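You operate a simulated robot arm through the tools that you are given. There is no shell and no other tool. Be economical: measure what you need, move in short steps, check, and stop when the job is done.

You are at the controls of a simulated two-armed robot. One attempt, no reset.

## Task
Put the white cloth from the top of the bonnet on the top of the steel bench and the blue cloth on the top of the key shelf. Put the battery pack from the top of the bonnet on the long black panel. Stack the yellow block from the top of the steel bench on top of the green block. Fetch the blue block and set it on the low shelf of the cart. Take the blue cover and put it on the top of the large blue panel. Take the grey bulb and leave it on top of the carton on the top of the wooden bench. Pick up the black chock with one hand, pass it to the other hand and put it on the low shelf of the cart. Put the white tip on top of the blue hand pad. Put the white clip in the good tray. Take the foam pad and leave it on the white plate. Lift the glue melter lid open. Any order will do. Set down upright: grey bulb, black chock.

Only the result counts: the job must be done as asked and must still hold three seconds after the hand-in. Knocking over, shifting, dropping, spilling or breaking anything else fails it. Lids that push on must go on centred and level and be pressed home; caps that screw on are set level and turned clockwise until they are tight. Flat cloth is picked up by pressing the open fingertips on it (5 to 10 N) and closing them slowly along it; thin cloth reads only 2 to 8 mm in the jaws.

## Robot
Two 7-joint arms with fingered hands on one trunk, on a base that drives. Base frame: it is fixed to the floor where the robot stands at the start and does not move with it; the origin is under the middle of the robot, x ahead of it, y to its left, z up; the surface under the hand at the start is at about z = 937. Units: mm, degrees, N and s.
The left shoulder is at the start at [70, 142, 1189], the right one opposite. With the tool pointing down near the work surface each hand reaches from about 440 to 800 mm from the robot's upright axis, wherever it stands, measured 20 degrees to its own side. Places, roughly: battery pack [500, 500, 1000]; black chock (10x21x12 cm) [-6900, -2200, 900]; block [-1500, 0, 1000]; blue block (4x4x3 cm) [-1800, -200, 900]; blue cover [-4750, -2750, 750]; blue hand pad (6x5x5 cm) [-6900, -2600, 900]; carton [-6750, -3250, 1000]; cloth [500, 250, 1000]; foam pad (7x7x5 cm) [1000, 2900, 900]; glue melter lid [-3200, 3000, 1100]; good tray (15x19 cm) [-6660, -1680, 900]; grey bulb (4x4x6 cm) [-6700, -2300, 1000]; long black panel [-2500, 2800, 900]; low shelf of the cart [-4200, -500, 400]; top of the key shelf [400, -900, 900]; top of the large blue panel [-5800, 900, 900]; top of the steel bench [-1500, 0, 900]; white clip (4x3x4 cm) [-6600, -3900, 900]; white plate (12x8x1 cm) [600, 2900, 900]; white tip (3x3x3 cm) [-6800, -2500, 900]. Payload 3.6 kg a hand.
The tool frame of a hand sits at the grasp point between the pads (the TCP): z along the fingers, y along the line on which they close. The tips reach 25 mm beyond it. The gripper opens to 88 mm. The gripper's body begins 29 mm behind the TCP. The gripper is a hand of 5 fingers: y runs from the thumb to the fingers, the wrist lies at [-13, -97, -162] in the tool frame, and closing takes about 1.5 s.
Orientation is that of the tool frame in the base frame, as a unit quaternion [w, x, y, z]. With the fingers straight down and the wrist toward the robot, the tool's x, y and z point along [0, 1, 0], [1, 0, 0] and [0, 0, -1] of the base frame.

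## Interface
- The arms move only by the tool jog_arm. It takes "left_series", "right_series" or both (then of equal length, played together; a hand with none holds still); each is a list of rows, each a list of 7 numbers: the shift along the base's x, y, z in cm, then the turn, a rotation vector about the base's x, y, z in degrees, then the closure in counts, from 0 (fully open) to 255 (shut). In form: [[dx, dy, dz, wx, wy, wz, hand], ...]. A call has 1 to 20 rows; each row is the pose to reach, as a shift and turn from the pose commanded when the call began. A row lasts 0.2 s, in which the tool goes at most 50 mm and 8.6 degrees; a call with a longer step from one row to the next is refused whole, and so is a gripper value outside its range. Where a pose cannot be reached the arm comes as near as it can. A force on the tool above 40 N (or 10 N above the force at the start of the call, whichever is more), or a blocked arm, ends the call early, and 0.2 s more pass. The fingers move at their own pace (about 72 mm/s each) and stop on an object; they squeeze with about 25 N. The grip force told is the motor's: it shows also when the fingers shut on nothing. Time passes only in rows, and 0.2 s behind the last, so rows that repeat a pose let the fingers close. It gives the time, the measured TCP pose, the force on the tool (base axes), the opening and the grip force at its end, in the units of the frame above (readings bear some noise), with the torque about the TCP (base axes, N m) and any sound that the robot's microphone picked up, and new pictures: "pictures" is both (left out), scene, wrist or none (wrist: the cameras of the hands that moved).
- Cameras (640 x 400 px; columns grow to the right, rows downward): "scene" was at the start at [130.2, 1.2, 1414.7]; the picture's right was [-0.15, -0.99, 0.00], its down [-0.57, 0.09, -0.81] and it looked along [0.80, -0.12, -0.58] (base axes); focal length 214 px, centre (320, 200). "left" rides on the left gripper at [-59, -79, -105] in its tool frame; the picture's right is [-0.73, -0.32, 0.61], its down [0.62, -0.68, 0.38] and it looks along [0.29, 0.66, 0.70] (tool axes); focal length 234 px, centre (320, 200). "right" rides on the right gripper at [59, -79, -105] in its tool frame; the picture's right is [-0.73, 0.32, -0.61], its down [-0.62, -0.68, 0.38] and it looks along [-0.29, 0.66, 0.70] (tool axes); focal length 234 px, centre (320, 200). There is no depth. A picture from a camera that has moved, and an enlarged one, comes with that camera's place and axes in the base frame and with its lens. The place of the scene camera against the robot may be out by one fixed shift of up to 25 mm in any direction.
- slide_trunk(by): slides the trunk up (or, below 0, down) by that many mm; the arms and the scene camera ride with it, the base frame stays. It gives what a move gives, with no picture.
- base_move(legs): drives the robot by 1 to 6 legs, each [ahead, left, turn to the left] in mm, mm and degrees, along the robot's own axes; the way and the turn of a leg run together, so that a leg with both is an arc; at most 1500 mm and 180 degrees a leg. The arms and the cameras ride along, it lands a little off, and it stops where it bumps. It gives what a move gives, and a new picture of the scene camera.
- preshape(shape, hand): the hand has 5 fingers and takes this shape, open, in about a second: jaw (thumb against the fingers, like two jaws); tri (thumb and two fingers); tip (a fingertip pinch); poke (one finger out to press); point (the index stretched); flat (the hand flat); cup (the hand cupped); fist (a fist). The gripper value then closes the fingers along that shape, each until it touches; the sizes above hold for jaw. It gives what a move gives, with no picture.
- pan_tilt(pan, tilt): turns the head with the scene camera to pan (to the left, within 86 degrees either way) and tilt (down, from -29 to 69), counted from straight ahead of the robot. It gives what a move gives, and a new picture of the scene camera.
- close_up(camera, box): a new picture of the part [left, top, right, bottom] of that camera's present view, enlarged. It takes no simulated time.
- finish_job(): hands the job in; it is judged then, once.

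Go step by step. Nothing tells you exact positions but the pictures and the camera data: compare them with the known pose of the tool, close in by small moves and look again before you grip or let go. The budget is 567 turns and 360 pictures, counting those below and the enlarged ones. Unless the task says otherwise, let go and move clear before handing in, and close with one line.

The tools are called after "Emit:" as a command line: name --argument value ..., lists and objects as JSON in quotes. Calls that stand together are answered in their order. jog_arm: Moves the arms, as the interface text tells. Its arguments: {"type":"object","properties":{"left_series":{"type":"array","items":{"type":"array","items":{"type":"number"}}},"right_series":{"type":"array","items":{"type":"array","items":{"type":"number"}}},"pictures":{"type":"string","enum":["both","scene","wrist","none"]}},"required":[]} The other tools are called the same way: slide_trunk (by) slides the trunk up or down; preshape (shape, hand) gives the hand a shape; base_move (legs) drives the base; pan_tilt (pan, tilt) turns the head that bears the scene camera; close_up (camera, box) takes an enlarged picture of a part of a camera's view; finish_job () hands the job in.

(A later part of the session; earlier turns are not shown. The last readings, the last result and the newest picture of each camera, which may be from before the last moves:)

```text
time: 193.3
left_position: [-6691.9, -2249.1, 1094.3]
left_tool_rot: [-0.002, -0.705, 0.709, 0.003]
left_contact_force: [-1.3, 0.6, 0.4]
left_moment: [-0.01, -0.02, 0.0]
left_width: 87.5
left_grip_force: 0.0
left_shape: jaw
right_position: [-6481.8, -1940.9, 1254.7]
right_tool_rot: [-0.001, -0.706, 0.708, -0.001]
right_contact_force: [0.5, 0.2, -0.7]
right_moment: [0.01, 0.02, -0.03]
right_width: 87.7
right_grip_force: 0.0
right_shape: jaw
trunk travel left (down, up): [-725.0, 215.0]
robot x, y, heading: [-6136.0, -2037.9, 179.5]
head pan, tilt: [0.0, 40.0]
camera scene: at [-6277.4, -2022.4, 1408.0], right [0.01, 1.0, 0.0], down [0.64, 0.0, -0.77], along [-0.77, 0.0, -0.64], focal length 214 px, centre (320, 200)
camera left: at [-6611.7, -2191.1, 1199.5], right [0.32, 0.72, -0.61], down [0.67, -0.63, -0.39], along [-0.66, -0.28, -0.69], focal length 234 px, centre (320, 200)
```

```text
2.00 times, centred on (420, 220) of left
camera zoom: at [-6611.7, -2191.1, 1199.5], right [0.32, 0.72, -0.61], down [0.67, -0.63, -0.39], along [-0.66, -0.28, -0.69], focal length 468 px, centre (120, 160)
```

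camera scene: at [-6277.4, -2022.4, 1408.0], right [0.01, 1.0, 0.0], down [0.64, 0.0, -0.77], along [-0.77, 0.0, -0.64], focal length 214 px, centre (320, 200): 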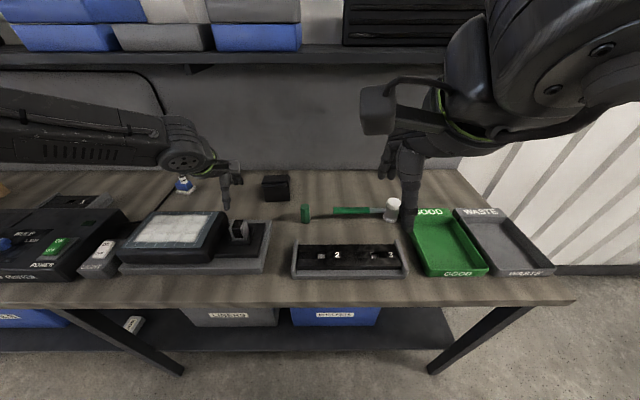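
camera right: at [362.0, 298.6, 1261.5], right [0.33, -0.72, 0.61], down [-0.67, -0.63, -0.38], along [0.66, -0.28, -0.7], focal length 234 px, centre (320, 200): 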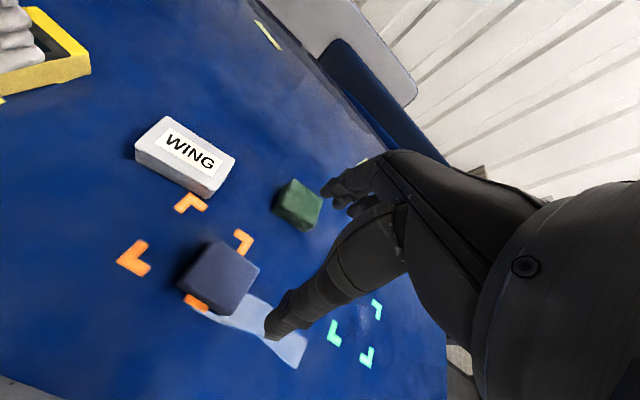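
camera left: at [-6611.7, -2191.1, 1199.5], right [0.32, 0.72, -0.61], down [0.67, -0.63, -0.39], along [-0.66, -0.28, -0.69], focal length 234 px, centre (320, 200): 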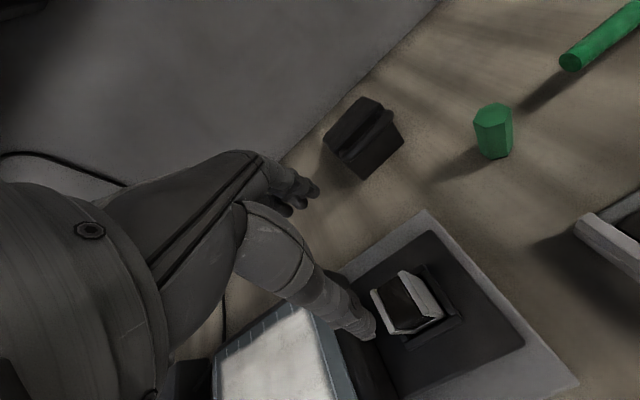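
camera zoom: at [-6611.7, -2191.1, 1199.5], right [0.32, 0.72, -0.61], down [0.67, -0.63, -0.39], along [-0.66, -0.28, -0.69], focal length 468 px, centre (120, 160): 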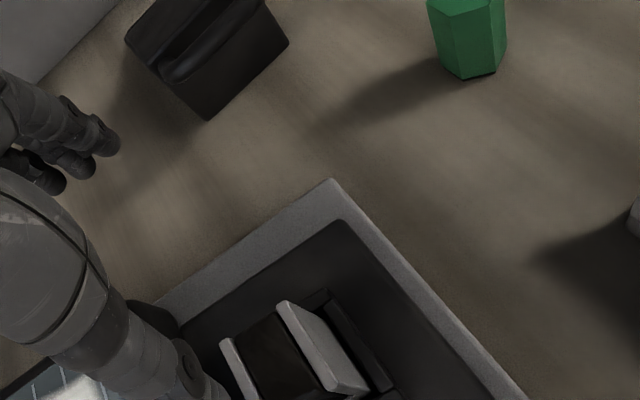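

The bulb appears at about (-6655,-2239), top near z 1020. I move above it and check.

Emit:
jog_arm --left_series '[[2, 0.5, 1, 0, 0, 0, 0], [3.7, 0.9, 1, 0, 0, 0, 0], [3.7, 0.9, 1, 0, 0, 0, 0]]' --pictures "wrist"

Emit:
close_up --camera "scene" --box '[160, 180, 320, 280]'

```text
time: 194.1
left_position: [-6653.7, -2241.2, 1105.1]
left_tool_rot: [-0.002, -0.704, 0.71, 0.002]
left_contact_force: [-0.7, 0.3, -0.3]
left_moment: [-0.02, 0.01, -0.03]
left_width: 87.7
left_grip_force: 0.1
left_shape: jaw
right_position: [-6481.6, -1941.9, 1254.8]
right_tool_rot: [0.001, -0.706, 0.708, 0.0]
right_contact_force: [0.0, 0.1, -0.1]
right_moment: [-0.02, 0.01, 0.02]
right_width: 88.0
right_grip_force: 0.1
right_shape: jaw
trunk travel left (down, up): [-725.0, 215.0]
robot x, y, heading: [-6134.9, -2037.7, 179.5]
head pan, tilt: [0.0, 40.0]
camera left: at [-6573.1, -2182.9, 1210.7], right [0.32, 0.73, -0.61], down [0.68, -0.63, -0.39], along [-0.66, -0.28, -0.69], focal length 234 px, centre (320, 200)
```

left: 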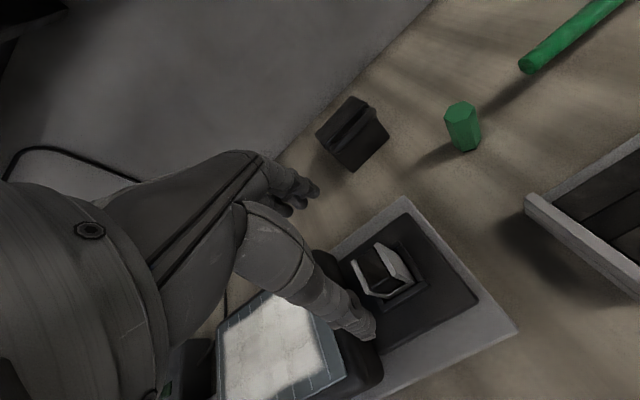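

```text
4.00 times, centred on (240, 230) of scene
camera zoom: at [-6277.7, -2023.5, 1408.0], right [0.01, 1.0, 0.0], down [0.64, 0.0, -0.77], along [-0.77, 0.01, -0.64], focal length 858 px, centre (640, 80)
```

zoom: 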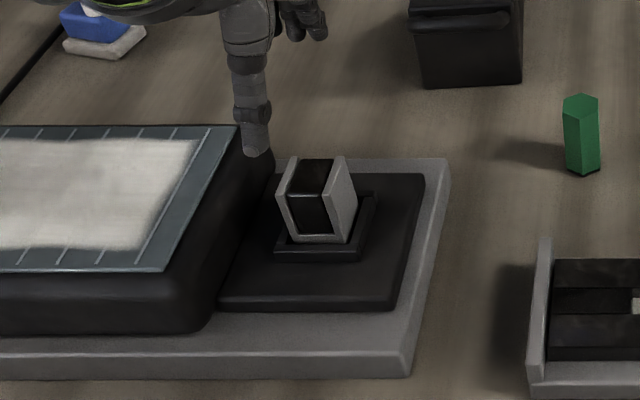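

Bulb centre refined to (-6661,-2244), top ≈1001. I descend partway and check centring.

Emit:
jog_arm --left_series '[[-0.3, -0.1, -2, 0, 0, 0, 0], [-0.7, -0.3, -4.5, 0, 0, 0, 0], [-0.7, -0.3, -7, 0, 0, 0, 0], [-0.7, -0.3, -7, 0, 0, 0, 0]]' --pictures "none"

Emit:
close_up --camera "left" --box '[240, 160, 560, 360]'

Emit:
close_up --camera "scene" --box '[160, 180, 320, 280]'

```text
time: 195.1
left_position: [-6661.0, -2246.7, 1037.2]
left_tool_rot: [-0.002, -0.705, 0.709, 0.004]
left_contact_force: [-0.1, 0.1, 0.1]
left_moment: [0.04, -0.03, 0.01]
left_width: 87.7
left_grip_force: 0.1
left_shape: jaw
right_position: [-6481.1, -1941.1, 1254.5]
right_tool_rot: [0.0, -0.707, 0.708, 0.0]
right_contact_force: [-0.4, 0.4, 0.1]
right_moment: [-0.01, -0.04, -0.01]
right_width: 87.7
right_grip_force: 0.1
right_shape: jaw
trunk travel left (down, up): [-725.0, 215.0]
robot x, y, heading: [-6134.1, -2042.3, 179.7]
head pan, tilt: [0.0, 40.0]
```

```text
2.00 times, centred on (400, 260) of left
camera zoom: at [-6581.3, -2187.4, 1140.6], right [0.32, 0.72, -0.61], down [0.67, -0.63, -0.39], along [-0.66, -0.28, -0.69], focal length 468 px, centre (160, 80)
```

zoom: 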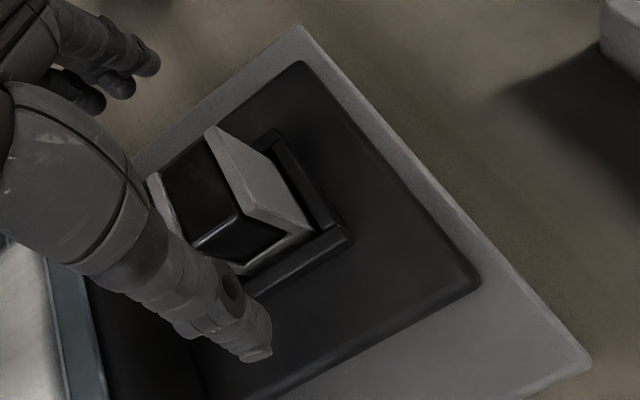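

```text
4.00 times, centred on (240, 230) of scene
camera zoom: at [-6276.7, -2023.0, 1408.1], right [0.01, 1.0, 0.0], down [0.64, 0.0, -0.77], along [-0.77, 0.01, -0.64], focal length 858 px, centre (640, 80)
```

zoom: 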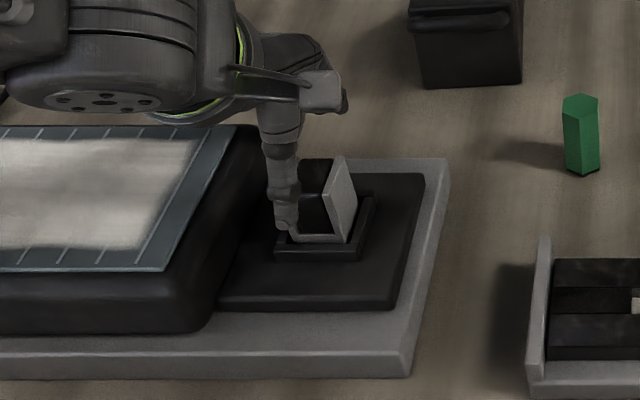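

Emit:
jog_arm --left_series '[[-0.1, -0.4, -2, 0, 0, 0, 0], [-0.1, -0.4, -4, 0, 0, 0, 0], [-0.1, -0.4, -5.1, 0, 0, 0, 0], [-0.1, -0.4, -5.1, 0, 0, 0, 0]]' --pictures "none"

Emit:
close_up --camera "left" --box '[240, 160, 560, 360]'

```text
time: 196.1
left_position: [-6660.1, -2249.0, 985.7]
left_tool_rot: [-0.002, -0.705, 0.71, 0.003]
left_contact_force: [0.4, 0.0, -0.1]
left_moment: [0.03, -0.01, 0.01]
left_width: 87.6
left_grip_force: 0.1
left_shape: jaw
right_position: [-6481.9, -1941.2, 1255.9]
right_tool_rot: [0.0, -0.706, 0.708, 0.0]
right_contact_force: [0.2, -0.1, -0.5]
right_moment: [0.01, 0.01, -0.02]
right_width: 87.7
right_grip_force: 0.0
right_shape: jaw
trunk travel left (down, up): [-725.0, 215.0]
robot x, y, heading: [-6134.8, -2040.7, 179.8]
head pan, tilt: [0.0, 40.0]
```

```text
2.00 times, centred on (400, 260) of left
camera zoom: at [-6581.2, -2190.0, 1090.9], right [0.32, 0.73, -0.61], down [0.67, -0.63, -0.39], along [-0.66, -0.28, -0.69], focal length 468 px, centre (160, 80)
```

zoom: 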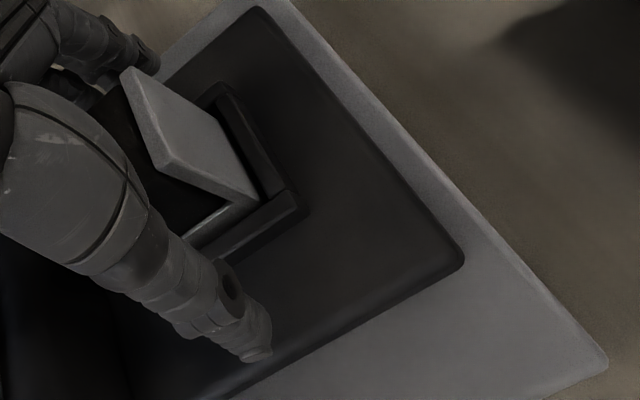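

The fingers straddle the bulb. I close and lift straight out of the socket.

Emit:
jog_arm --left_series '[[0, 0, 0, 0, 0, 0, 80], [0, 0, 0, 0, 0, 0, 140], [0, 0, 0, 0, 0, 0, 200], [0, 0, 0, 0, 0, 0, 255], [0, 0, 0, 0, 0, 0, 255], [0, 0, 0, 0, 0, 0, 255], [0, 0, 0, 0, 0, 0, 255], [0, 0, 0, 0, 0, 0, 255]]' --pictures "none"

Emit:
close_up --camera "left" --box '[240, 160, 560, 360]'

```text
time: 197.9
left_position: [-6660.8, -2248.7, 985.9]
left_tool_rot: [-0.001, -0.704, 0.71, 0.002]
left_contact_force: [0.3, -1.1, 0.0]
left_moment: [-0.02, 0.03, 0.02]
left_width: 30.5
left_grip_force: 25.2
left_shape: jaw
right_position: [-6481.4, -1942.0, 1254.9]
right_tool_rot: [0.0, -0.706, 0.708, 0.0]
right_contact_force: [-0.2, 0.2, -0.1]
right_moment: [0.0, 0.01, 0.03]
right_width: 87.6
right_grip_force: 0.0
right_shape: jaw
trunk travel left (down, up): [-725.0, 215.0]
robot x, y, heading: [-6134.8, -2038.6, 179.6]
head pan, tilt: [0.0, 40.0]
```

```text
2.00 times, centred on (400, 260) of left
camera zoom: at [-6581.2, -2190.0, 1091.0], right [0.32, 0.72, -0.61], down [0.67, -0.63, -0.39], along [-0.66, -0.28, -0.69], focal length 468 px, centre (160, 80)
```

zoom: 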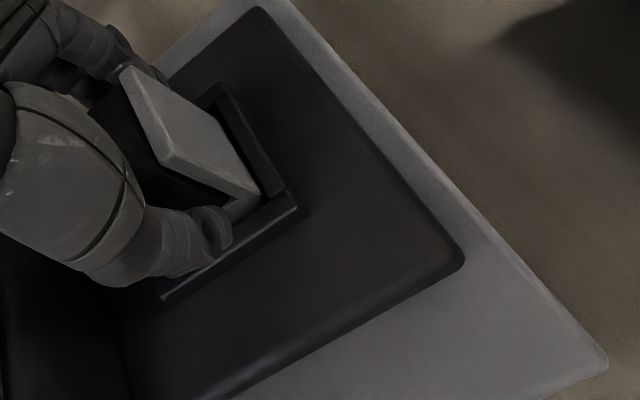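

Emit:
jog_arm --left_series '[[0, 0, 1, 0, 0, 0, 255], [0, 0, 2, 0, 0, 0, 255], [0, 0, 4, 0, 0, 0, 255], [0, 0, 7, 0, 0, 0, 255], [0, 0, 11, 0, 0, 0, 255], [0, 0, 15, 0, 0, 0, 255], [0, 0, 18, 0, 0, 0, 255]]' --pictures "both"

Emit:
close_up --camera "scene" --box '[160, 140, 320, 240]'

```text
time: 199.5
left_position: [-6661.1, -2250.4, 1164.5]
left_tool_rot: [-0.002, -0.704, 0.71, 0.003]
left_contact_force: [-0.2, 0.1, 0.5]
left_moment: [-0.01, 0.01, 0.0]
left_width: 30.7
left_grip_force: 25.2
left_shape: jaw
right_position: [-6480.0, -1941.5, 1254.8]
right_tool_rot: [0.0, -0.706, 0.708, 0.0]
right_contact_force: [0.5, 0.1, -0.1]
right_moment: [-0.02, 0.02, -0.03]
right_width: 88.0
right_grip_force: 0.0
right_shape: jaw
trunk travel left (down, up): [-725.0, 215.0]
robot x, y, heading: [-6137.0, -2039.4, 179.8]
head pan, tilt: [0.0, 40.0]
camera scene: at [-6276.6, -2023.0, 1408.1], right [0.01, 1.0, 0.0], down [0.64, 0.0, -0.77], along [-0.77, 0.01, -0.64], focal length 214 px, centre (320, 200)
camera left: at [-6581.5, -2192.8, 1269.8], right [0.32, 0.73, -0.61], down [0.67, -0.63, -0.39], along [-0.66, -0.28, -0.69], focal length 234 px, centre (320, 200)
```

scene: 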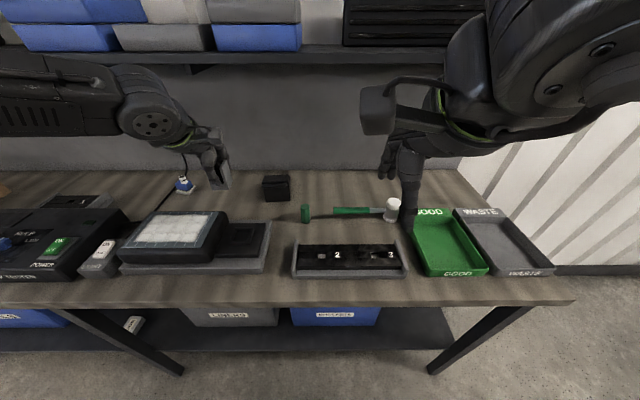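
left: 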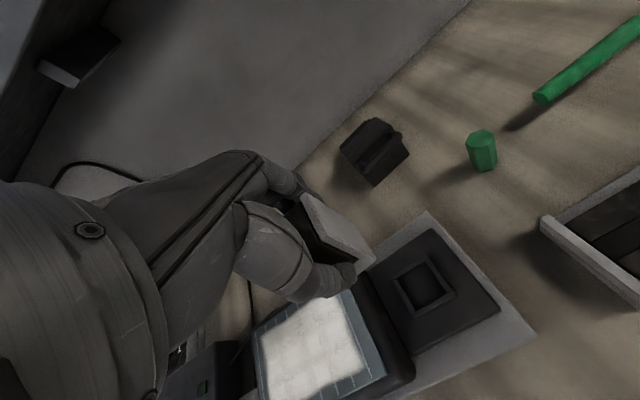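

```text
4.00 times, centred on (240, 190) of scene
camera zoom: at [-6276.6, -2023.0, 1408.1], right [0.01, 1.0, 0.0], down [0.64, 0.0, -0.77], along [-0.77, 0.01, -0.64], focal length 858 px, centre (640, 240)
```

zoom: 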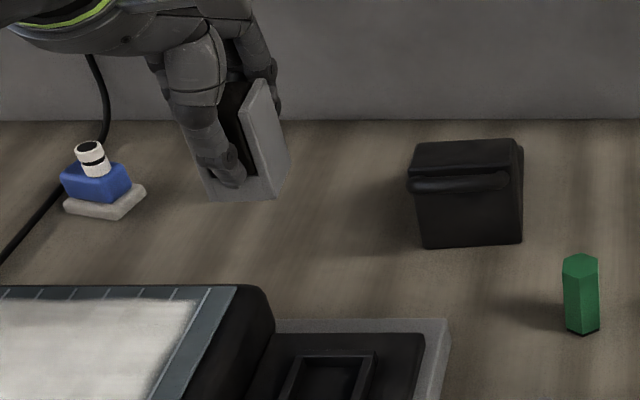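

The bulb is held upright. I drive left along the bench toward the carton.

Emit:
base_move --legs '[[0, 950, 0]]'

Emit:
pan_tilt --pan 15 --tilt 38

```text
time: 204.5
left_position: [-6670.2, -3214.3, 1164.0]
left_tool_rot: [-0.001, -0.704, 0.71, 0.003]
left_contact_force: [-0.6, -0.4, -0.7]
left_moment: [0.01, 0.0, -0.01]
left_width: 30.8
left_grip_force: 24.7
left_shape: jaw
right_position: [-6488.4, -2904.5, 1255.5]
right_tool_rot: [0.0, -0.706, 0.708, 0.0]
right_contact_force: [0.7, -0.4, -0.5]
right_moment: [-0.02, -0.02, 0.02]
right_width: 87.9
right_grip_force: 0.1
right_shape: jaw
trunk travel left (down, up): [-725.0, 215.0]
robot x, y, heading: [-6142.9, -3003.4, 179.6]
head pan, tilt: [0.0, 40.0]
camera scene: at [-6284.3, -2987.4, 1408.0], right [0.01, 1.0, 0.0], down [0.64, -0.01, -0.77], along [-0.77, 0.01, -0.64], focal length 214 px, centre (320, 200)
```

scene: 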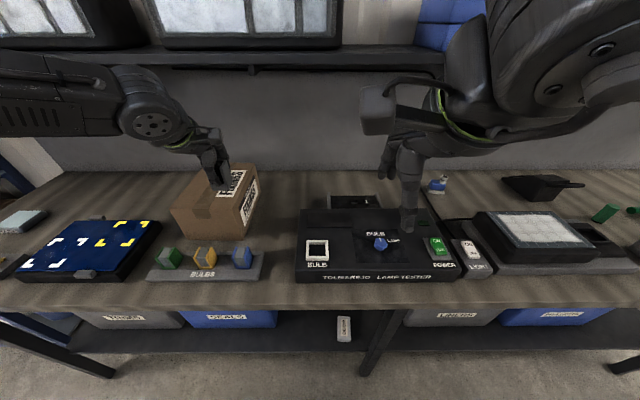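

```text
time: 205.3
left_position: [-6670.7, -3215.3, 1163.7]
left_tool_rot: [-0.002, -0.704, 0.71, 0.003]
left_contact_force: [0.5, 0.0, -0.7]
left_moment: [0.03, -0.03, 0.0]
left_width: 30.7
left_grip_force: 25.1
left_shape: jaw
right_position: [-6487.9, -2905.6, 1255.6]
right_tool_rot: [-0.001, -0.705, 0.709, 0.0]
right_contact_force: [-0.6, -0.1, 0.1]
right_moment: [0.02, 0.0, -0.01]
right_width: 87.7
right_grip_force: 0.0
right_shape: jaw
trunk travel left (down, up): [-725.0, 215.0]
robot x, y, heading: [-6142.3, -3002.1, 179.2]
head pan, tilt: [15.0, 38.0]
camera scene: at [-6282.9, -3010.5, 1411.0], right [-0.25, 0.97, 0.0], down [0.6, 0.15, -0.79], along [-0.76, -0.2, -0.62], focal length 214 px, centre (320, 200)
```

scene: 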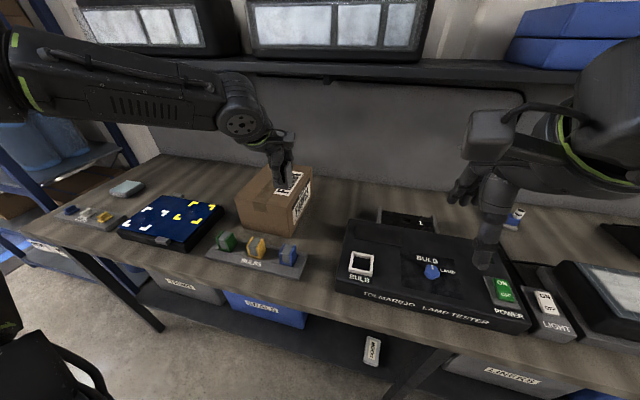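

The carton (FIXINGS) is just beyond the hand. I drive 120 mm closer and view from the wrist camera.

Emit:
base_move --legs '[[120, 0, 0.5]]'

Emit:
close_up --camera "left" --box '[0, 0, 640, 400]'

```text
time: 206.5
left_position: [-6788.1, -3218.1, 1164.6]
left_tool_rot: [-0.002, -0.706, 0.708, 0.003]
left_contact_force: [-0.5, -0.3, -0.4]
left_moment: [0.03, 0.01, -0.04]
left_width: 30.8
left_grip_force: 24.5
left_shape: jaw
right_position: [-6608.2, -2907.0, 1255.4]
right_tool_rot: [0.0, 0.708, -0.706, 0.0]
right_contact_force: [-0.3, 0.4, -0.2]
right_moment: [0.04, -0.02, -0.02]
right_width: 88.0
right_grip_force: 0.1
right_shape: jaw
trunk travel left (down, up): [-725.0, 215.0]
robot x, y, heading: [-6261.9, -3001.1, 179.9]
head pan, tilt: [15.0, 38.0]
camera scene: at [-6401.1, -3010.5, 1411.2], right [-0.26, 0.97, 0.0], down [0.59, 0.16, -0.79], along [-0.76, -0.2, -0.61], focal length 214 px, centre (320, 200)
```

scene: 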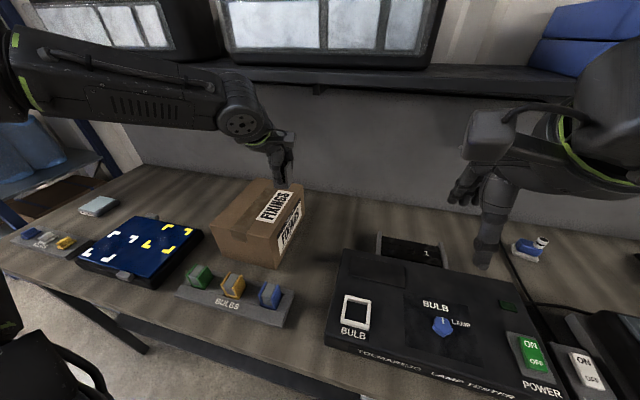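

```text
1.00 times, centred on (320, 200) of left (not enlarged: the box is as wide or as high as the picture)
camera zoom: at [-6707.1, -3159.3, 1269.7], right [0.32, 0.73, -0.61], down [0.68, -0.62, -0.39], along [-0.66, -0.29, -0.69], focal length 234 px, centre (320, 200)
```

zoom: 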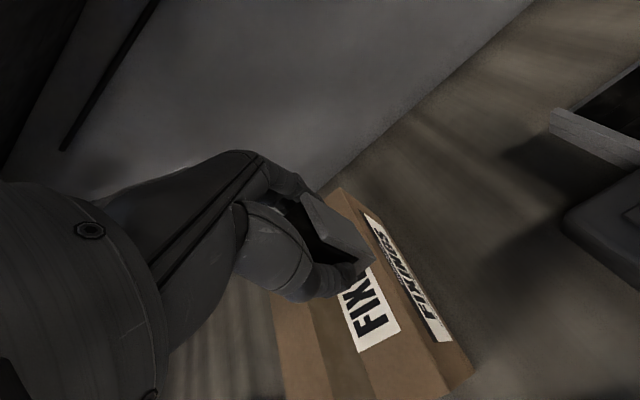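

Carton top spans about x -6925…-6695, y -3387…-3218 at z≈1038. I move the bulb over its middle and lower.

Emit:
jog_arm --left_series '[[0, -3.5, 0, 0, 0, 0, 255], [0, -7.5, 0, 0, 0, 0, 255], [0, -7.5, -3, 0, 0, 0, 255], [0, -7.5, -5.5, 0, 0, 0, 255], [0, -7.5, -5.5, 0, 0, 0, 255]]' --pictures "both"

Emit:
close_up --camera "scene" --box '[180, 120, 340, 220]'

```text
time: 207.7
left_position: [-6790.3, -3291.9, 1109.7]
left_tool_rot: [-0.001, -0.707, 0.707, 0.002]
left_contact_force: [0.5, -0.5, -0.3]
left_moment: [-0.01, 0.0, -0.01]
left_width: 30.4
left_grip_force: 25.1
left_shape: jaw
right_position: [-6608.8, -2907.4, 1255.6]
right_tool_rot: [-0.001, 0.709, -0.705, 0.0]
right_contact_force: [0.3, 0.9, 0.8]
right_moment: [0.0, 0.01, -0.02]
right_width: 87.7
right_grip_force: 0.1
right_shape: jaw
trunk travel left (down, up): [-725.0, 215.0]
robot x, y, heading: [-6263.2, -3006.4, 179.9]
head pan, tilt: [15.0, 38.0]
camera scene: at [-6402.3, -3010.9, 1411.1], right [-0.26, 0.97, 0.0], down [0.59, 0.16, -0.79], along [-0.76, -0.2, -0.62], focal length 214 px, centre (320, 200)
camera left: at [-6710.8, -3234.2, 1215.1], right [0.32, 0.73, -0.61], down [0.68, -0.62, -0.39], along [-0.66, -0.29, -0.69], focal length 234 px, centre (320, 200)
```

scene: 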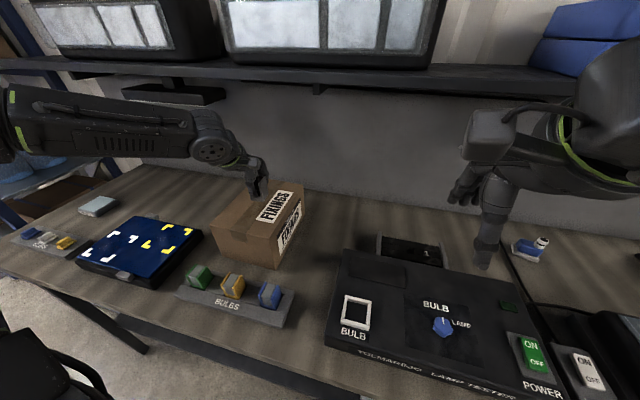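
left: 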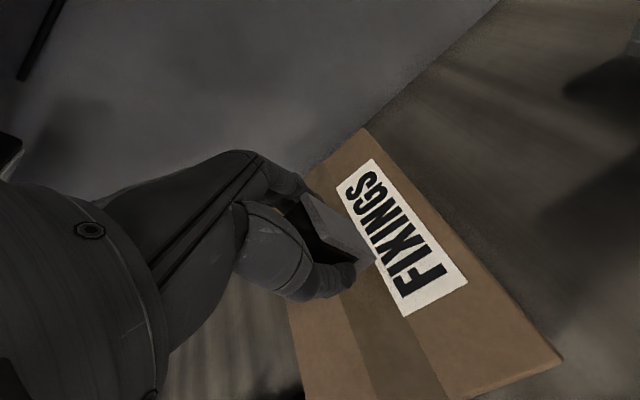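

```text
4.00 times, centred on (260, 170) of scene
camera zoom: at [-6402.3, -3010.9, 1411.1], right [-0.26, 0.97, 0.0], down [0.59, 0.16, -0.79], along [-0.76, -0.2, -0.62], focal length 858 px, centre (560, 320)
```

zoom: 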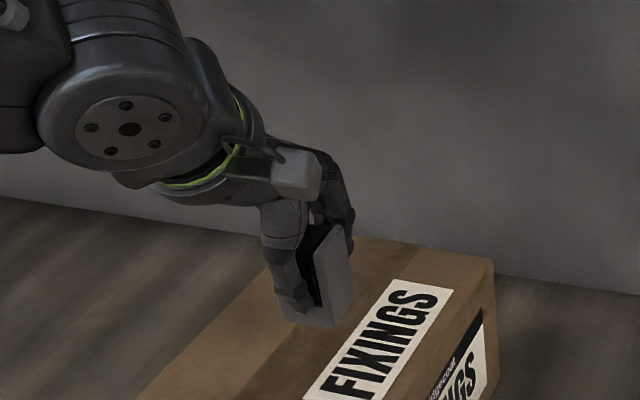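

Well over the top. I lower stepwise to contact.

Emit:
jog_arm --left_series '[[0, 0, -1, 0, 0, 0, 255], [0, 0, -2, 0, 0, 0, 255], [0, 0, -2, 0, 0, 0, 255]]' --pictures "none"

Emit:
jog_arm --left_series '[[0, 0, -0.3, 0, 0, 0, 255], [0, 0, -0.6, 0, 0, 0, 255], [0, 0, -0.6, 0, 0, 0, 255]]' --pictures "none"

Emit:
close_up --camera "scene" --box '[180, 120, 340, 220]'

```text
time: 208.5
left_position: [-6789.7, -3289.7, 1089.9]
left_tool_rot: [-0.002, -0.706, 0.708, 0.003]
left_contact_force: [-0.6, 0.7, 0.1]
left_moment: [0.0, 0.01, 0.03]
left_width: 30.4
left_grip_force: 25.1
left_shape: jaw
right_position: [-6608.4, -2907.3, 1254.3]
right_tool_rot: [0.0, 0.708, -0.706, 0.0]
right_contact_force: [-0.5, -0.1, -0.2]
right_moment: [-0.01, -0.01, -0.03]
right_width: 87.8
right_grip_force: 0.0
right_shape: jaw
trunk travel left (down, up): [-725.0, 215.0]
robot x, y, heading: [-6262.1, -3004.2, 180.1]
head pan, tilt: [15.0, 38.0]
```

```text
time: 209.3
left_position: [-6789.5, -3291.1, 1084.6]
left_tool_rot: [-0.001, -0.707, 0.708, 0.003]
left_contact_force: [-0.2, 0.1, -0.5]
left_moment: [0.0, 0.01, 0.0]
left_width: 30.6
left_grip_force: 24.8
left_shape: jaw
right_position: [-6608.9, -2907.7, 1255.8]
right_tool_rot: [0.0, 0.708, -0.706, 0.001]
right_contact_force: [-0.5, 0.2, 0.5]
right_moment: [-0.02, 0.02, -0.03]
right_width: 87.8
right_grip_force: 0.1
right_shape: jaw
trunk travel left (down, up): [-725.0, 215.0]
robot x, y, heading: [-6263.6, -2997.0, 179.9]
head pan, tilt: [15.0, 38.0]
```

```text
4.00 times, centred on (260, 170) of scene
camera zoom: at [-6402.7, -3010.6, 1411.0], right [-0.26, 0.97, 0.0], down [0.6, 0.16, -0.79], along [-0.76, -0.2, -0.62], focal length 858 px, centre (560, 320)
```

zoom: 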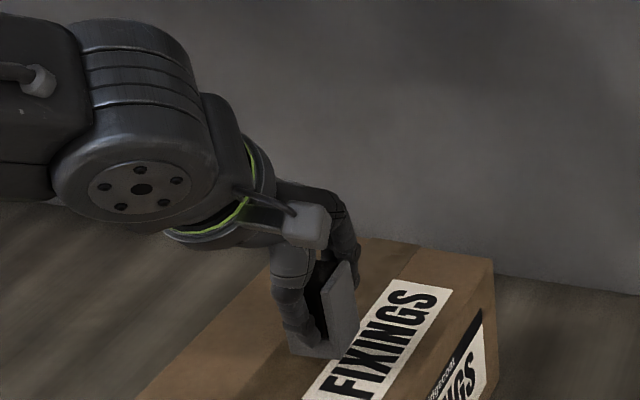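

Emit:
jog_arm --left_series '[[0, 0, -0.3, 0, 0, 0, 255], [0, 0, -0.6, 0, 0, 0, 255], [0, 0, -0.6, 0, 0, 0, 255]]' --pictures "none"

Emit:
jog_arm --left_series '[[0, 0, -0.3, 0, 0, 0, 255], [0, 0, -0.5, 0, 0, 0, 255], [0, 0, -0.5, 0, 0, 0, 255]]' --pictures "none"

```text
time: 210.1
left_position: [-6789.0, -3293.1, 1076.8]
left_tool_rot: [-0.001, -0.706, 0.708, 0.004]
left_contact_force: [0.3, -0.3, 0.7]
left_moment: [0.03, 0.01, -0.04]
left_width: 30.6
left_grip_force: 25.0
left_shape: jaw
right_position: [-6609.0, -2906.9, 1255.1]
right_tool_rot: [0.0, 0.708, -0.706, 0.0]
right_contact_force: [-0.1, -0.3, 0.5]
right_moment: [-0.04, -0.02, 0.02]
right_width: 87.8
right_grip_force: 0.0
right_shape: jaw
trunk travel left (down, up): [-725.0, 215.0]
robot x, y, heading: [-6263.3, -3000.5, 179.9]
head pan, tilt: [15.0, 38.0]
```

```text
time: 210.9
left_position: [-6788.7, -3291.9, 1072.0]
left_tool_rot: [-0.002, -0.706, 0.708, 0.002]
left_contact_force: [0.3, -0.3, 0.2]
left_moment: [-0.01, -0.01, 0.05]
left_width: 30.6
left_grip_force: 24.9
left_shape: jaw
right_position: [-6608.2, -2906.7, 1255.2]
right_tool_rot: [0.0, 0.709, -0.706, 0.0]
right_contact_force: [0.1, -0.7, -0.4]
right_moment: [0.04, 0.01, 0.01]
right_width: 88.0
right_grip_force: 0.1
right_shape: jaw
trunk travel left (down, up): [-725.0, 215.0]
robot x, y, heading: [-6263.3, -3001.9, 179.9]
head pan, tilt: [15.0, 38.0]
```

Emit:
jog_arm --left_series '[[0, 0, -0.3, 0, 0, 0, 255], [0, 0, -0.5, 0, 0, 0, 255], [0, 0, -0.5, 0, 0, 0, 255]]' --pictures "none"

Emit:
close_up --camera "scene" --box '[200, 140, 320, 215]'

```text
time: 211.7
left_position: [-6788.7, -3292.1, 1069.3]
left_tool_rot: [-0.003, -0.707, 0.707, 0.004]
left_contact_force: [-1.1, -1.3, 4.8]
left_moment: [-0.03, 0.03, -0.01]
left_width: 30.5
left_grip_force: 25.8
left_shape: jaw
right_position: [-6608.5, -2907.5, 1256.1]
right_tool_rot: [-0.001, 0.708, -0.706, -0.001]
right_contact_force: [-0.8, 0.1, 0.0]
right_moment: [-0.01, 0.01, 0.01]
right_width: 87.9
right_grip_force: 0.0
right_shape: jaw
trunk travel left (down, up): [-725.0, 215.0]
robot x, y, heading: [-6265.7, -3000.8, 180.0]
head pan, tilt: [15.0, 38.0]
```

```text
5.33 times, centred on (260, 178) of scene
camera zoom: at [-6402.1, -3010.4, 1411.2], right [-0.26, 0.97, 0.0], down [0.59, 0.16, -0.79], along [-0.76, -0.2, -0.62], focal length 1144 px, centre (640, 320)
```

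zoom: 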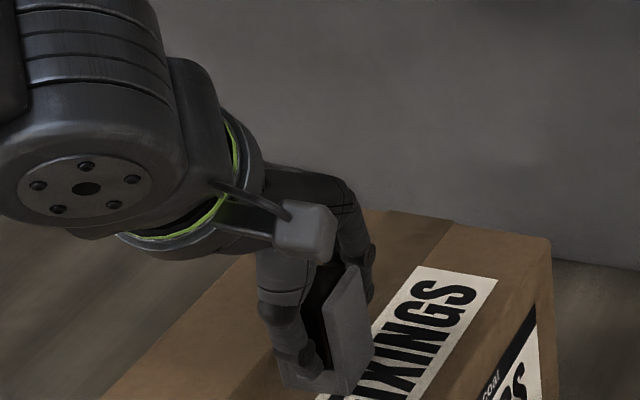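

Contact felt (5 N). A touch lower, then release and rise.

Emit:
jog_arm --left_series '[[0, 0, -0.2, 0, 0, 0, 255], [0, 0, -0.2, 0, 0, 0, 255], [0, 0, -0.2, 0, 0, 0, 200], [0, 0, -0.2, 0, 0, 0, 150], [0, 0, -0.1, 0, 0, 0, 100], [0, 0, 0, 0, 0, 0, 0], [0, 0, 0, 0, 0, 0, 0], [0, 0, 0, 0, 0, 0, 0], [0, 0, 0, 0, 0, 0, 0], [0, 0, 2, 0, 0, 0, 0], [0, 0, 5, 0, 0, 0, 0], [0, 0, 9, 0, 0, 0, 0]]' --pictures "none"

Emit:
close_up --camera "scene" --box '[180, 120, 340, 220]'

```text
time: 214.3
left_position: [-6789.7, -3293.6, 1155.4]
left_tool_rot: [-0.002, -0.707, 0.708, 0.003]
left_contact_force: [-0.1, 0.5, 0.1]
left_moment: [-0.02, -0.03, 0.01]
left_width: 87.8
left_grip_force: 0.1
left_shape: jaw
right_position: [-6608.6, -2907.1, 1254.9]
right_tool_rot: [0.0, 0.708, -0.706, 0.0]
right_contact_force: [-0.3, 0.0, -0.1]
right_moment: [0.02, 0.01, 0.03]
right_width: 87.7
right_grip_force: 0.1
right_shape: jaw
trunk travel left (down, up): [-725.0, 215.0]
robot x, y, heading: [-6263.5, -3001.6, 180.0]
head pan, tilt: [15.0, 38.0]
```

```text
4.00 times, centred on (260, 170) of scene
camera zoom: at [-6402.0, -3010.1, 1411.1], right [-0.26, 0.97, 0.0], down [0.59, 0.16, -0.79], along [-0.76, -0.2, -0.62], focal length 858 px, centre (560, 320)
```

zoom: 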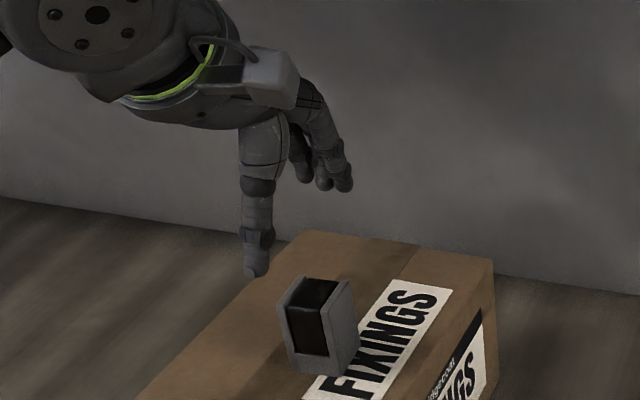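

The bulb stands on the carton. Next the white clip further left; I back off and drive left.

Emit:
base_move --legs '[[-150, 0, 0], [0, 580, 0]]'

Emit:
pan_tilt --pan 15 --tilt 42

Emit:
close_up --camera "left" --box '[0, 0, 640, 400]'

```text
time: 218.5
left_position: [-6643.0, -3857.9, 1156.4]
left_tool_rot: [-0.002, -0.706, 0.708, 0.004]
left_contact_force: [0.6, 0.0, 0.0]
left_moment: [0.0, 0.01, 0.01]
left_width: 87.8
left_grip_force: 0.2
left_shape: jaw
right_position: [-6461.7, -3470.9, 1255.7]
right_tool_rot: [0.0, -0.707, 0.707, 0.001]
right_contact_force: [0.4, 0.0, -0.7]
right_moment: [0.02, -0.01, 0.0]
right_width: 87.7
right_grip_force: 0.1
right_shape: jaw
trunk travel left (down, up): [-725.0, 215.0]
robot x, y, heading: [-6116.9, -3569.5, 179.7]
head pan, tilt: [15.0, 38.0]
camera scene: at [-6255.1, -3574.4, 1411.0], right [-0.26, 0.97, 0.0], down [0.6, 0.16, -0.79], along [-0.76, -0.2, -0.62], focal length 214 px, centre (320, 200)
```

scene: 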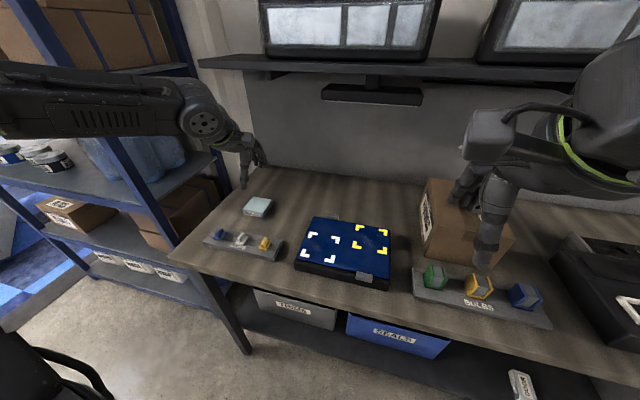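

```text
time: 219.2
left_position: [-6642.8, -3858.7, 1155.1]
left_tool_rot: [-0.002, -0.705, 0.709, 0.003]
left_contact_force: [0.0, 1.1, 1.0]
left_moment: [0.0, -0.01, 0.01]
left_width: 87.7
left_grip_force: 0.1
left_shape: jaw
right_position: [-6460.8, -3472.0, 1255.2]
right_tool_rot: [0.0, 0.708, -0.706, 0.0]
right_contact_force: [-0.2, -0.9, -0.3]
right_moment: [-0.01, -0.02, 0.0]
right_width: 87.9
right_grip_force: 0.1
right_shape: jaw
trunk travel left (down, up): [-725.0, 215.0]
robot x, y, heading: [-6116.8, -3570.7, 179.8]
head pan, tilt: [15.0, 42.0]
camera scene: at [-6252.5, -3574.8, 1405.1], right [-0.26, 0.97, 0.0], down [0.65, 0.17, -0.74], along [-0.72, -0.19, -0.67], focal length 214 px, centre (320, 200)
```

scene: 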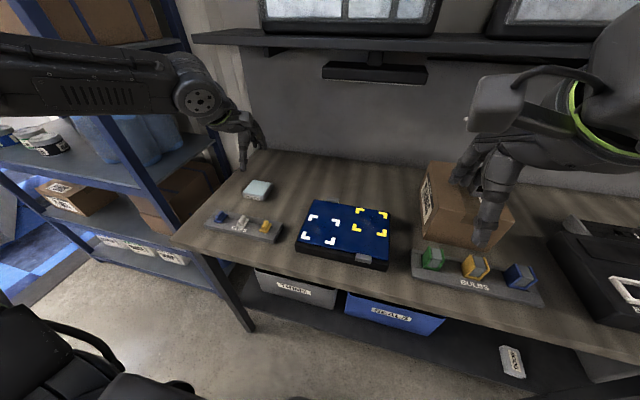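

```text
1.00 times, centred on (320, 200) of left (not enlarged: the box is as wide or as high as the picture)
camera zoom: at [-6562.5, -3799.6, 1260.5], right [0.32, 0.73, -0.61], down [0.68, -0.62, -0.39], along [-0.66, -0.29, -0.69], focal length 234 px, centre (320, 200)
```

zoom: 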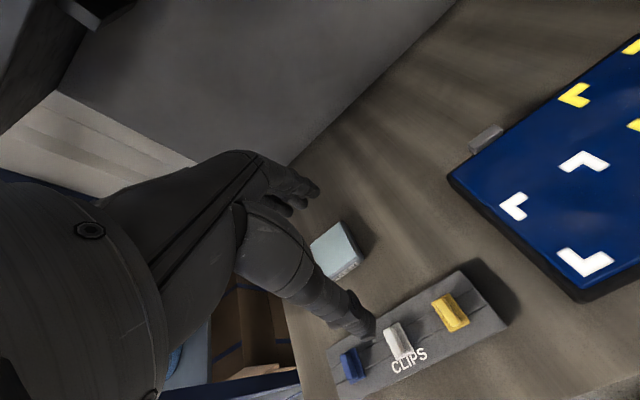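

The white clip sits between blue and yellow in the clip tray at about (-6608,-3922). I hover over it.

Emit:
jog_arm --left_series '[[1, -2, -3, 0, 0, 0, 0], [2, -4, -6, 0, 0, 0, 0], [3.3, -6.3, -9, 0, 0, 0, 0], [3.3, -6.3, -12, 0, 0, 0, 0], [3.3, -6.3, -12, 0, 0, 0, 0]]' --pictures "none"

Emit:
close_up --camera "left" --box '[240, 160, 560, 360]'

Emit:
close_up --camera "scene" --box '[180, 170, 300, 260]'

```text
time: 220.4
left_position: [-6606.7, -3920.1, 1036.6]
left_tool_rot: [-0.001, -0.706, 0.708, 0.003]
left_contact_force: [-0.3, -0.4, 1.1]
left_moment: [-0.02, 0.01, 0.0]
left_width: 87.5
left_grip_force: 0.0
left_shape: jaw
right_position: [-6460.8, -3471.3, 1256.7]
right_tool_rot: [0.0, 0.708, -0.707, -0.001]
right_contact_force: [-0.2, 0.0, -0.8]
right_moment: [-0.02, 0.03, 0.01]
right_width: 88.0
right_grip_force: 0.0
right_shape: jaw
trunk travel left (down, up): [-725.0, 215.0]
robot x, y, heading: [-6117.0, -3567.9, 179.7]
head pan, tilt: [15.0, 42.0]
```

```text
2.00 times, centred on (400, 260) of left
camera zoom: at [-6528.1, -3861.6, 1141.5], right [0.32, 0.73, -0.61], down [0.68, -0.63, -0.39], along [-0.66, -0.29, -0.69], focal length 468 px, centre (160, 80)
```

zoom: 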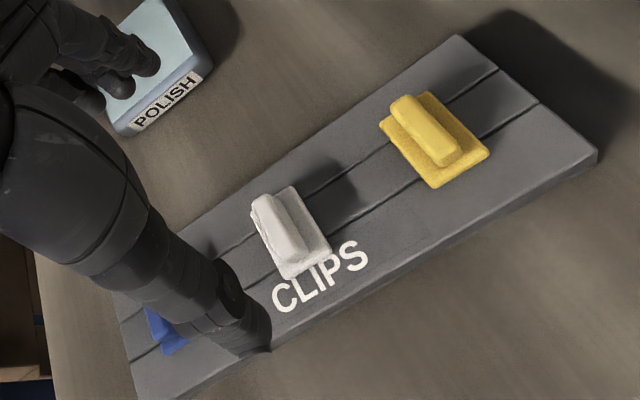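

```text
4.44 times, centred on (240, 215) of scene
camera zoom: at [-6252.3, -3574.3, 1405.1], right [-0.26, 0.97, 0.0], down [0.65, 0.17, -0.74], along [-0.72, -0.19, -0.67], focal length 953 px, centre (676, 133)
```

zoom: 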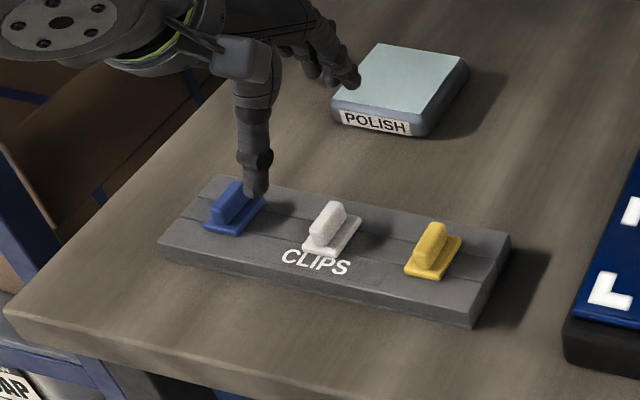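

Emit:
jog_arm --left_series '[[0, -0.3, -3, 0, 0, 0, 0], [0, -0.5, -6, 0, 0, 0, 40], [0, -0.5, -8.5, 0, 0, 0, 40], [0, -0.5, -8.5, 0, 0, 0, 40]]' --pictures "none"

Emit:
close_up --camera "left" --box '[240, 160, 560, 360]'

Emit:
close_up --camera "scene" --box '[180, 170, 300, 260]'

```text
time: 221.4
left_position: [-6608.8, -3924.9, 949.6]
left_tool_rot: [-0.001, -0.706, 0.708, 0.003]
left_contact_force: [0.0, 0.3, 0.4]
left_moment: [-0.01, -0.01, -0.02]
left_width: 74.1
left_grip_force: 0.1
left_shape: jaw
right_position: [-6461.2, -3470.7, 1255.7]
right_tool_rot: [0.0, 0.708, -0.707, 0.0]
right_contact_force: [-0.8, -0.1, 0.2]
right_moment: [-0.03, 0.0, 0.0]
right_width: 87.9
right_grip_force: 0.1
right_shape: jaw
trunk travel left (down, up): [-725.0, 215.0]
robot x, y, heading: [-6113.5, -3571.5, 180.0]
head pan, tilt: [15.0, 42.0]
```

```text
2.00 times, centred on (400, 260) of left
camera zoom: at [-6528.4, -3865.6, 1053.2], right [0.32, 0.73, -0.61], down [0.68, -0.63, -0.39], along [-0.66, -0.29, -0.69], focal length 468 px, centre (160, 80)
```

zoom: 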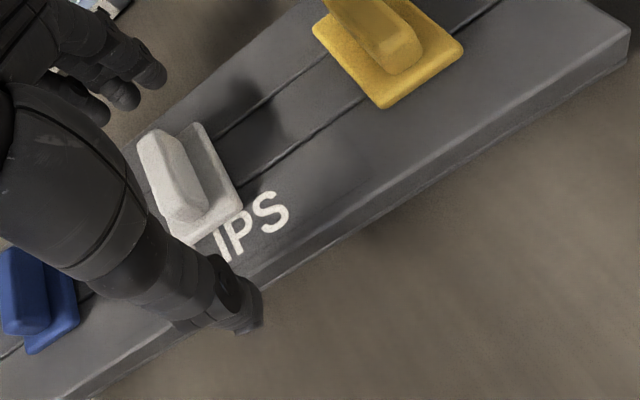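

```text
4.44 times, centred on (240, 215) of scene
camera zoom: at [-6252.4, -3574.5, 1405.1], right [-0.26, 0.97, 0.0], down [0.65, 0.17, -0.74], along [-0.72, -0.19, -0.67], focal length 953 px, centre (676, 133)
```

zoom: 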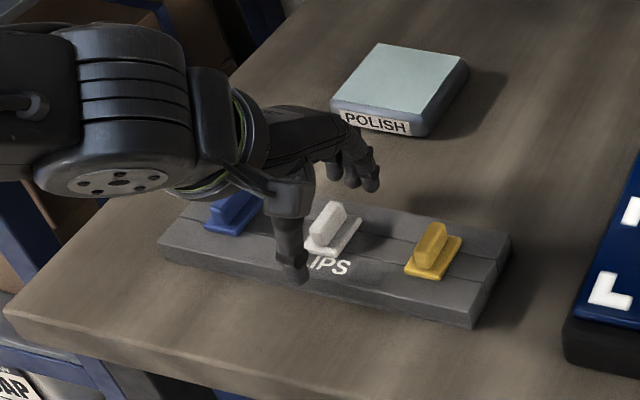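

Emit:
jog_arm --left_series '[[0, -0.3, -0.6, 0, 0, 0, 40], [0, -0.3, -1.2, 0, 0, 0, 40], [0, -0.3, -1.2, 0, 0, 0, 40]]' --pictures "none"

Emit:
jog_arm --left_series '[[0, 0, 0, 0, 0, 0, 100], [0, 0, 0, 0, 0, 0, 160], [0, 0, 0, 0, 0, 0, 210], [0, 0, 0, 0, 0, 0, 255], [0, 0, 0, 0, 0, 0, 255], [0, 0, 0, 0, 0, 0, 255], [0, 0, 0, 0, 0, 0, 255]]' --pictures "wrist"

```text
time: 222.2
left_position: [-6608.2, -3927.5, 937.1]
left_tool_rot: [-0.002, -0.706, 0.708, 0.004]
left_contact_force: [0.6, -0.3, -0.2]
left_moment: [0.01, 0.0, 0.01]
left_width: 74.6
left_grip_force: 0.1
left_shape: jaw
right_position: [-6461.1, -3472.1, 1254.3]
right_tool_rot: [0.0, 0.708, -0.706, 0.0]
right_contact_force: [0.2, -1.3, 0.1]
right_moment: [0.0, -0.03, -0.02]
right_width: 87.8
right_grip_force: 0.1
right_shape: jaw
trunk travel left (down, up): [-725.0, 215.0]
robot x, y, heading: [-6110.4, -3567.1, 179.8]
head pan, tilt: [15.0, 42.0]
```

```text
time: 223.8
left_position: [-6607.9, -3929.2, 937.1]
left_tool_rot: [-0.002, -0.706, 0.708, 0.003]
left_contact_force: [2.8, 0.8, -2.3]
left_moment: [0.0, -0.03, -0.07]
left_width: 64.6
left_grip_force: 24.4
left_shape: jaw
right_position: [-6460.5, -3471.7, 1255.3]
right_tool_rot: [0.0, 0.708, -0.706, 0.0]
right_contact_force: [0.9, -1.1, 0.0]
right_moment: [0.0, 0.0, 0.0]
right_width: 87.7
right_grip_force: 0.1
right_shape: jaw
trunk travel left (down, up): [-725.0, 215.0]
robot x, y, heading: [-6113.4, -3568.7, 179.8]
head pan, tilt: [15.0, 42.0]
camera left: at [-6528.0, -3869.7, 1042.0], right [0.32, 0.73, -0.61], down [0.68, -0.62, -0.39], along [-0.66, -0.29, -0.69], focal length 234 px, centre (320, 200)
```

left: 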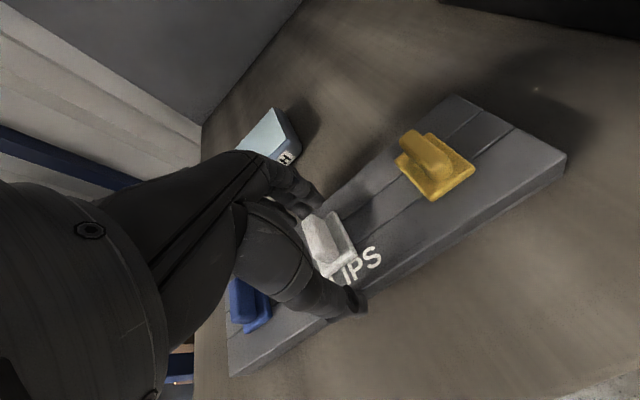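

The fingers closed on the tray edges (65 mm), so I open, rise to z 956 and close on the clip itself.

Emit:
jog_arm --left_series '[[0, 0, 0, 0, 0, 0, 120], [0, 0, 0, 0, 0, 0, 40], [0, 0, 0, 0, 0, 0, 20], [0, 0, 0, 0, 0, 0, 20], [0, 0, 1, 0, 0, 0, 20], [0, 0, 1.9, 0, 0, 0, 20], [0, 0, 1.9, 0, 0, 0, 90], [0, 0, 1.9, 0, 0, 0, 130], [0, 0, 1.9, 0, 0, 0, 170], [0, 0, 1.9, 0, 0, 0, 210], [0, 0, 1.9, 0, 0, 0, 255], [0, 0, 1.9, 0, 0, 0, 255], [0, 0, 1.9, 0, 0, 0, 255], [0, 0, 1.9, 0, 0, 0, 255]]' --pictures "wrist"

```text
time: 226.8
left_position: [-6608.2, -3929.1, 957.0]
left_tool_rot: [-0.002, -0.706, 0.708, 0.003]
left_contact_force: [4.7, -0.9, 1.8]
left_moment: [-0.01, -0.18, 0.06]
left_width: 14.1
left_grip_force: 24.7
left_shape: jaw
right_position: [-6459.2, -3471.4, 1255.7]
right_tool_rot: [0.001, 0.707, -0.707, -0.001]
right_contact_force: [-0.1, -0.2, 0.5]
right_moment: [-0.01, -0.01, -0.01]
right_width: 87.8
right_grip_force: 0.0
right_shape: jaw
trunk travel left (down, up): [-725.0, 215.0]
robot x, y, heading: [-6114.4, -3564.6, 179.7]
head pan, tilt: [15.0, 42.0]
camera left: at [-6527.7, -3870.9, 1062.5], right [0.32, 0.73, -0.61], down [0.68, -0.62, -0.39], along [-0.66, -0.29, -0.69], focal length 234 px, centre (320, 200)
```

left: 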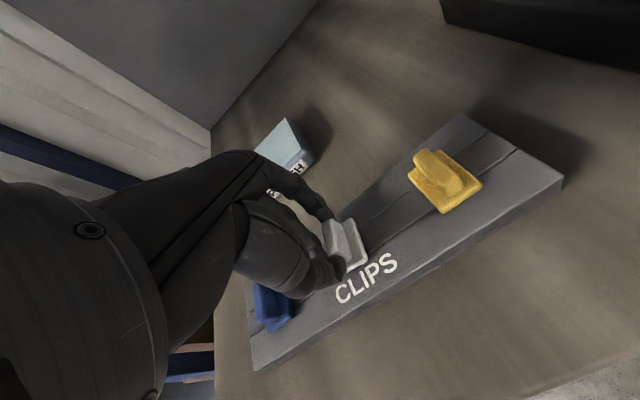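

Emit:
close_up --camera "left" --box '[260, 180, 420, 300]'

Emit:
close_up --camera "scene" --box '[180, 170, 300, 260]'

```text
3.33 times, centred on (340, 240) of left
camera zoom: at [-6527.7, -3870.9, 1062.5], right [0.32, 0.73, -0.61], down [0.68, -0.62, -0.39], along [-0.66, -0.29, -0.69], focal length 781 px, centre (253, 67)
```

zoom: 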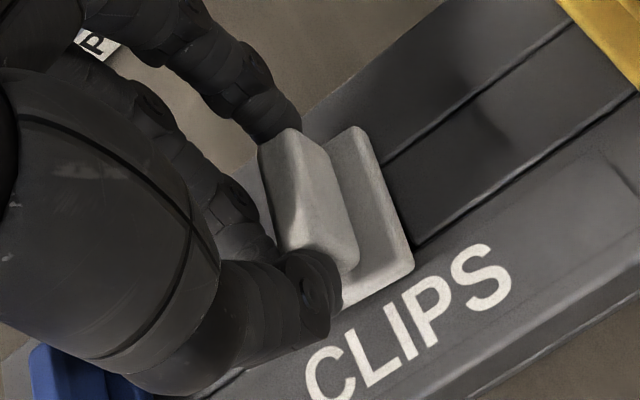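

```text
4.44 times, centred on (240, 215) of scene
camera zoom: at [-6251.3, -3574.7, 1405.2], right [-0.26, 0.97, 0.0], down [0.65, 0.17, -0.74], along [-0.72, -0.19, -0.67], focal length 953 px, centre (676, 133)
```

zoom: 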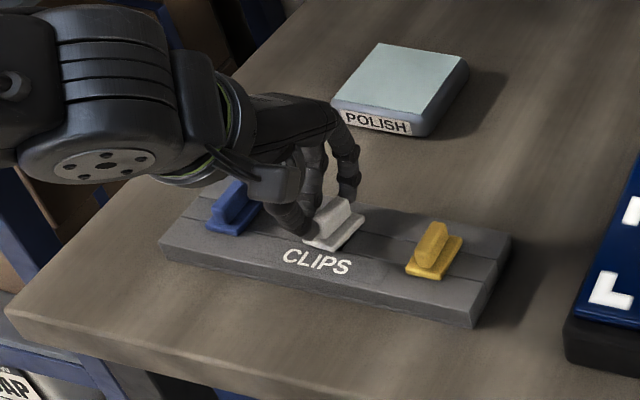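

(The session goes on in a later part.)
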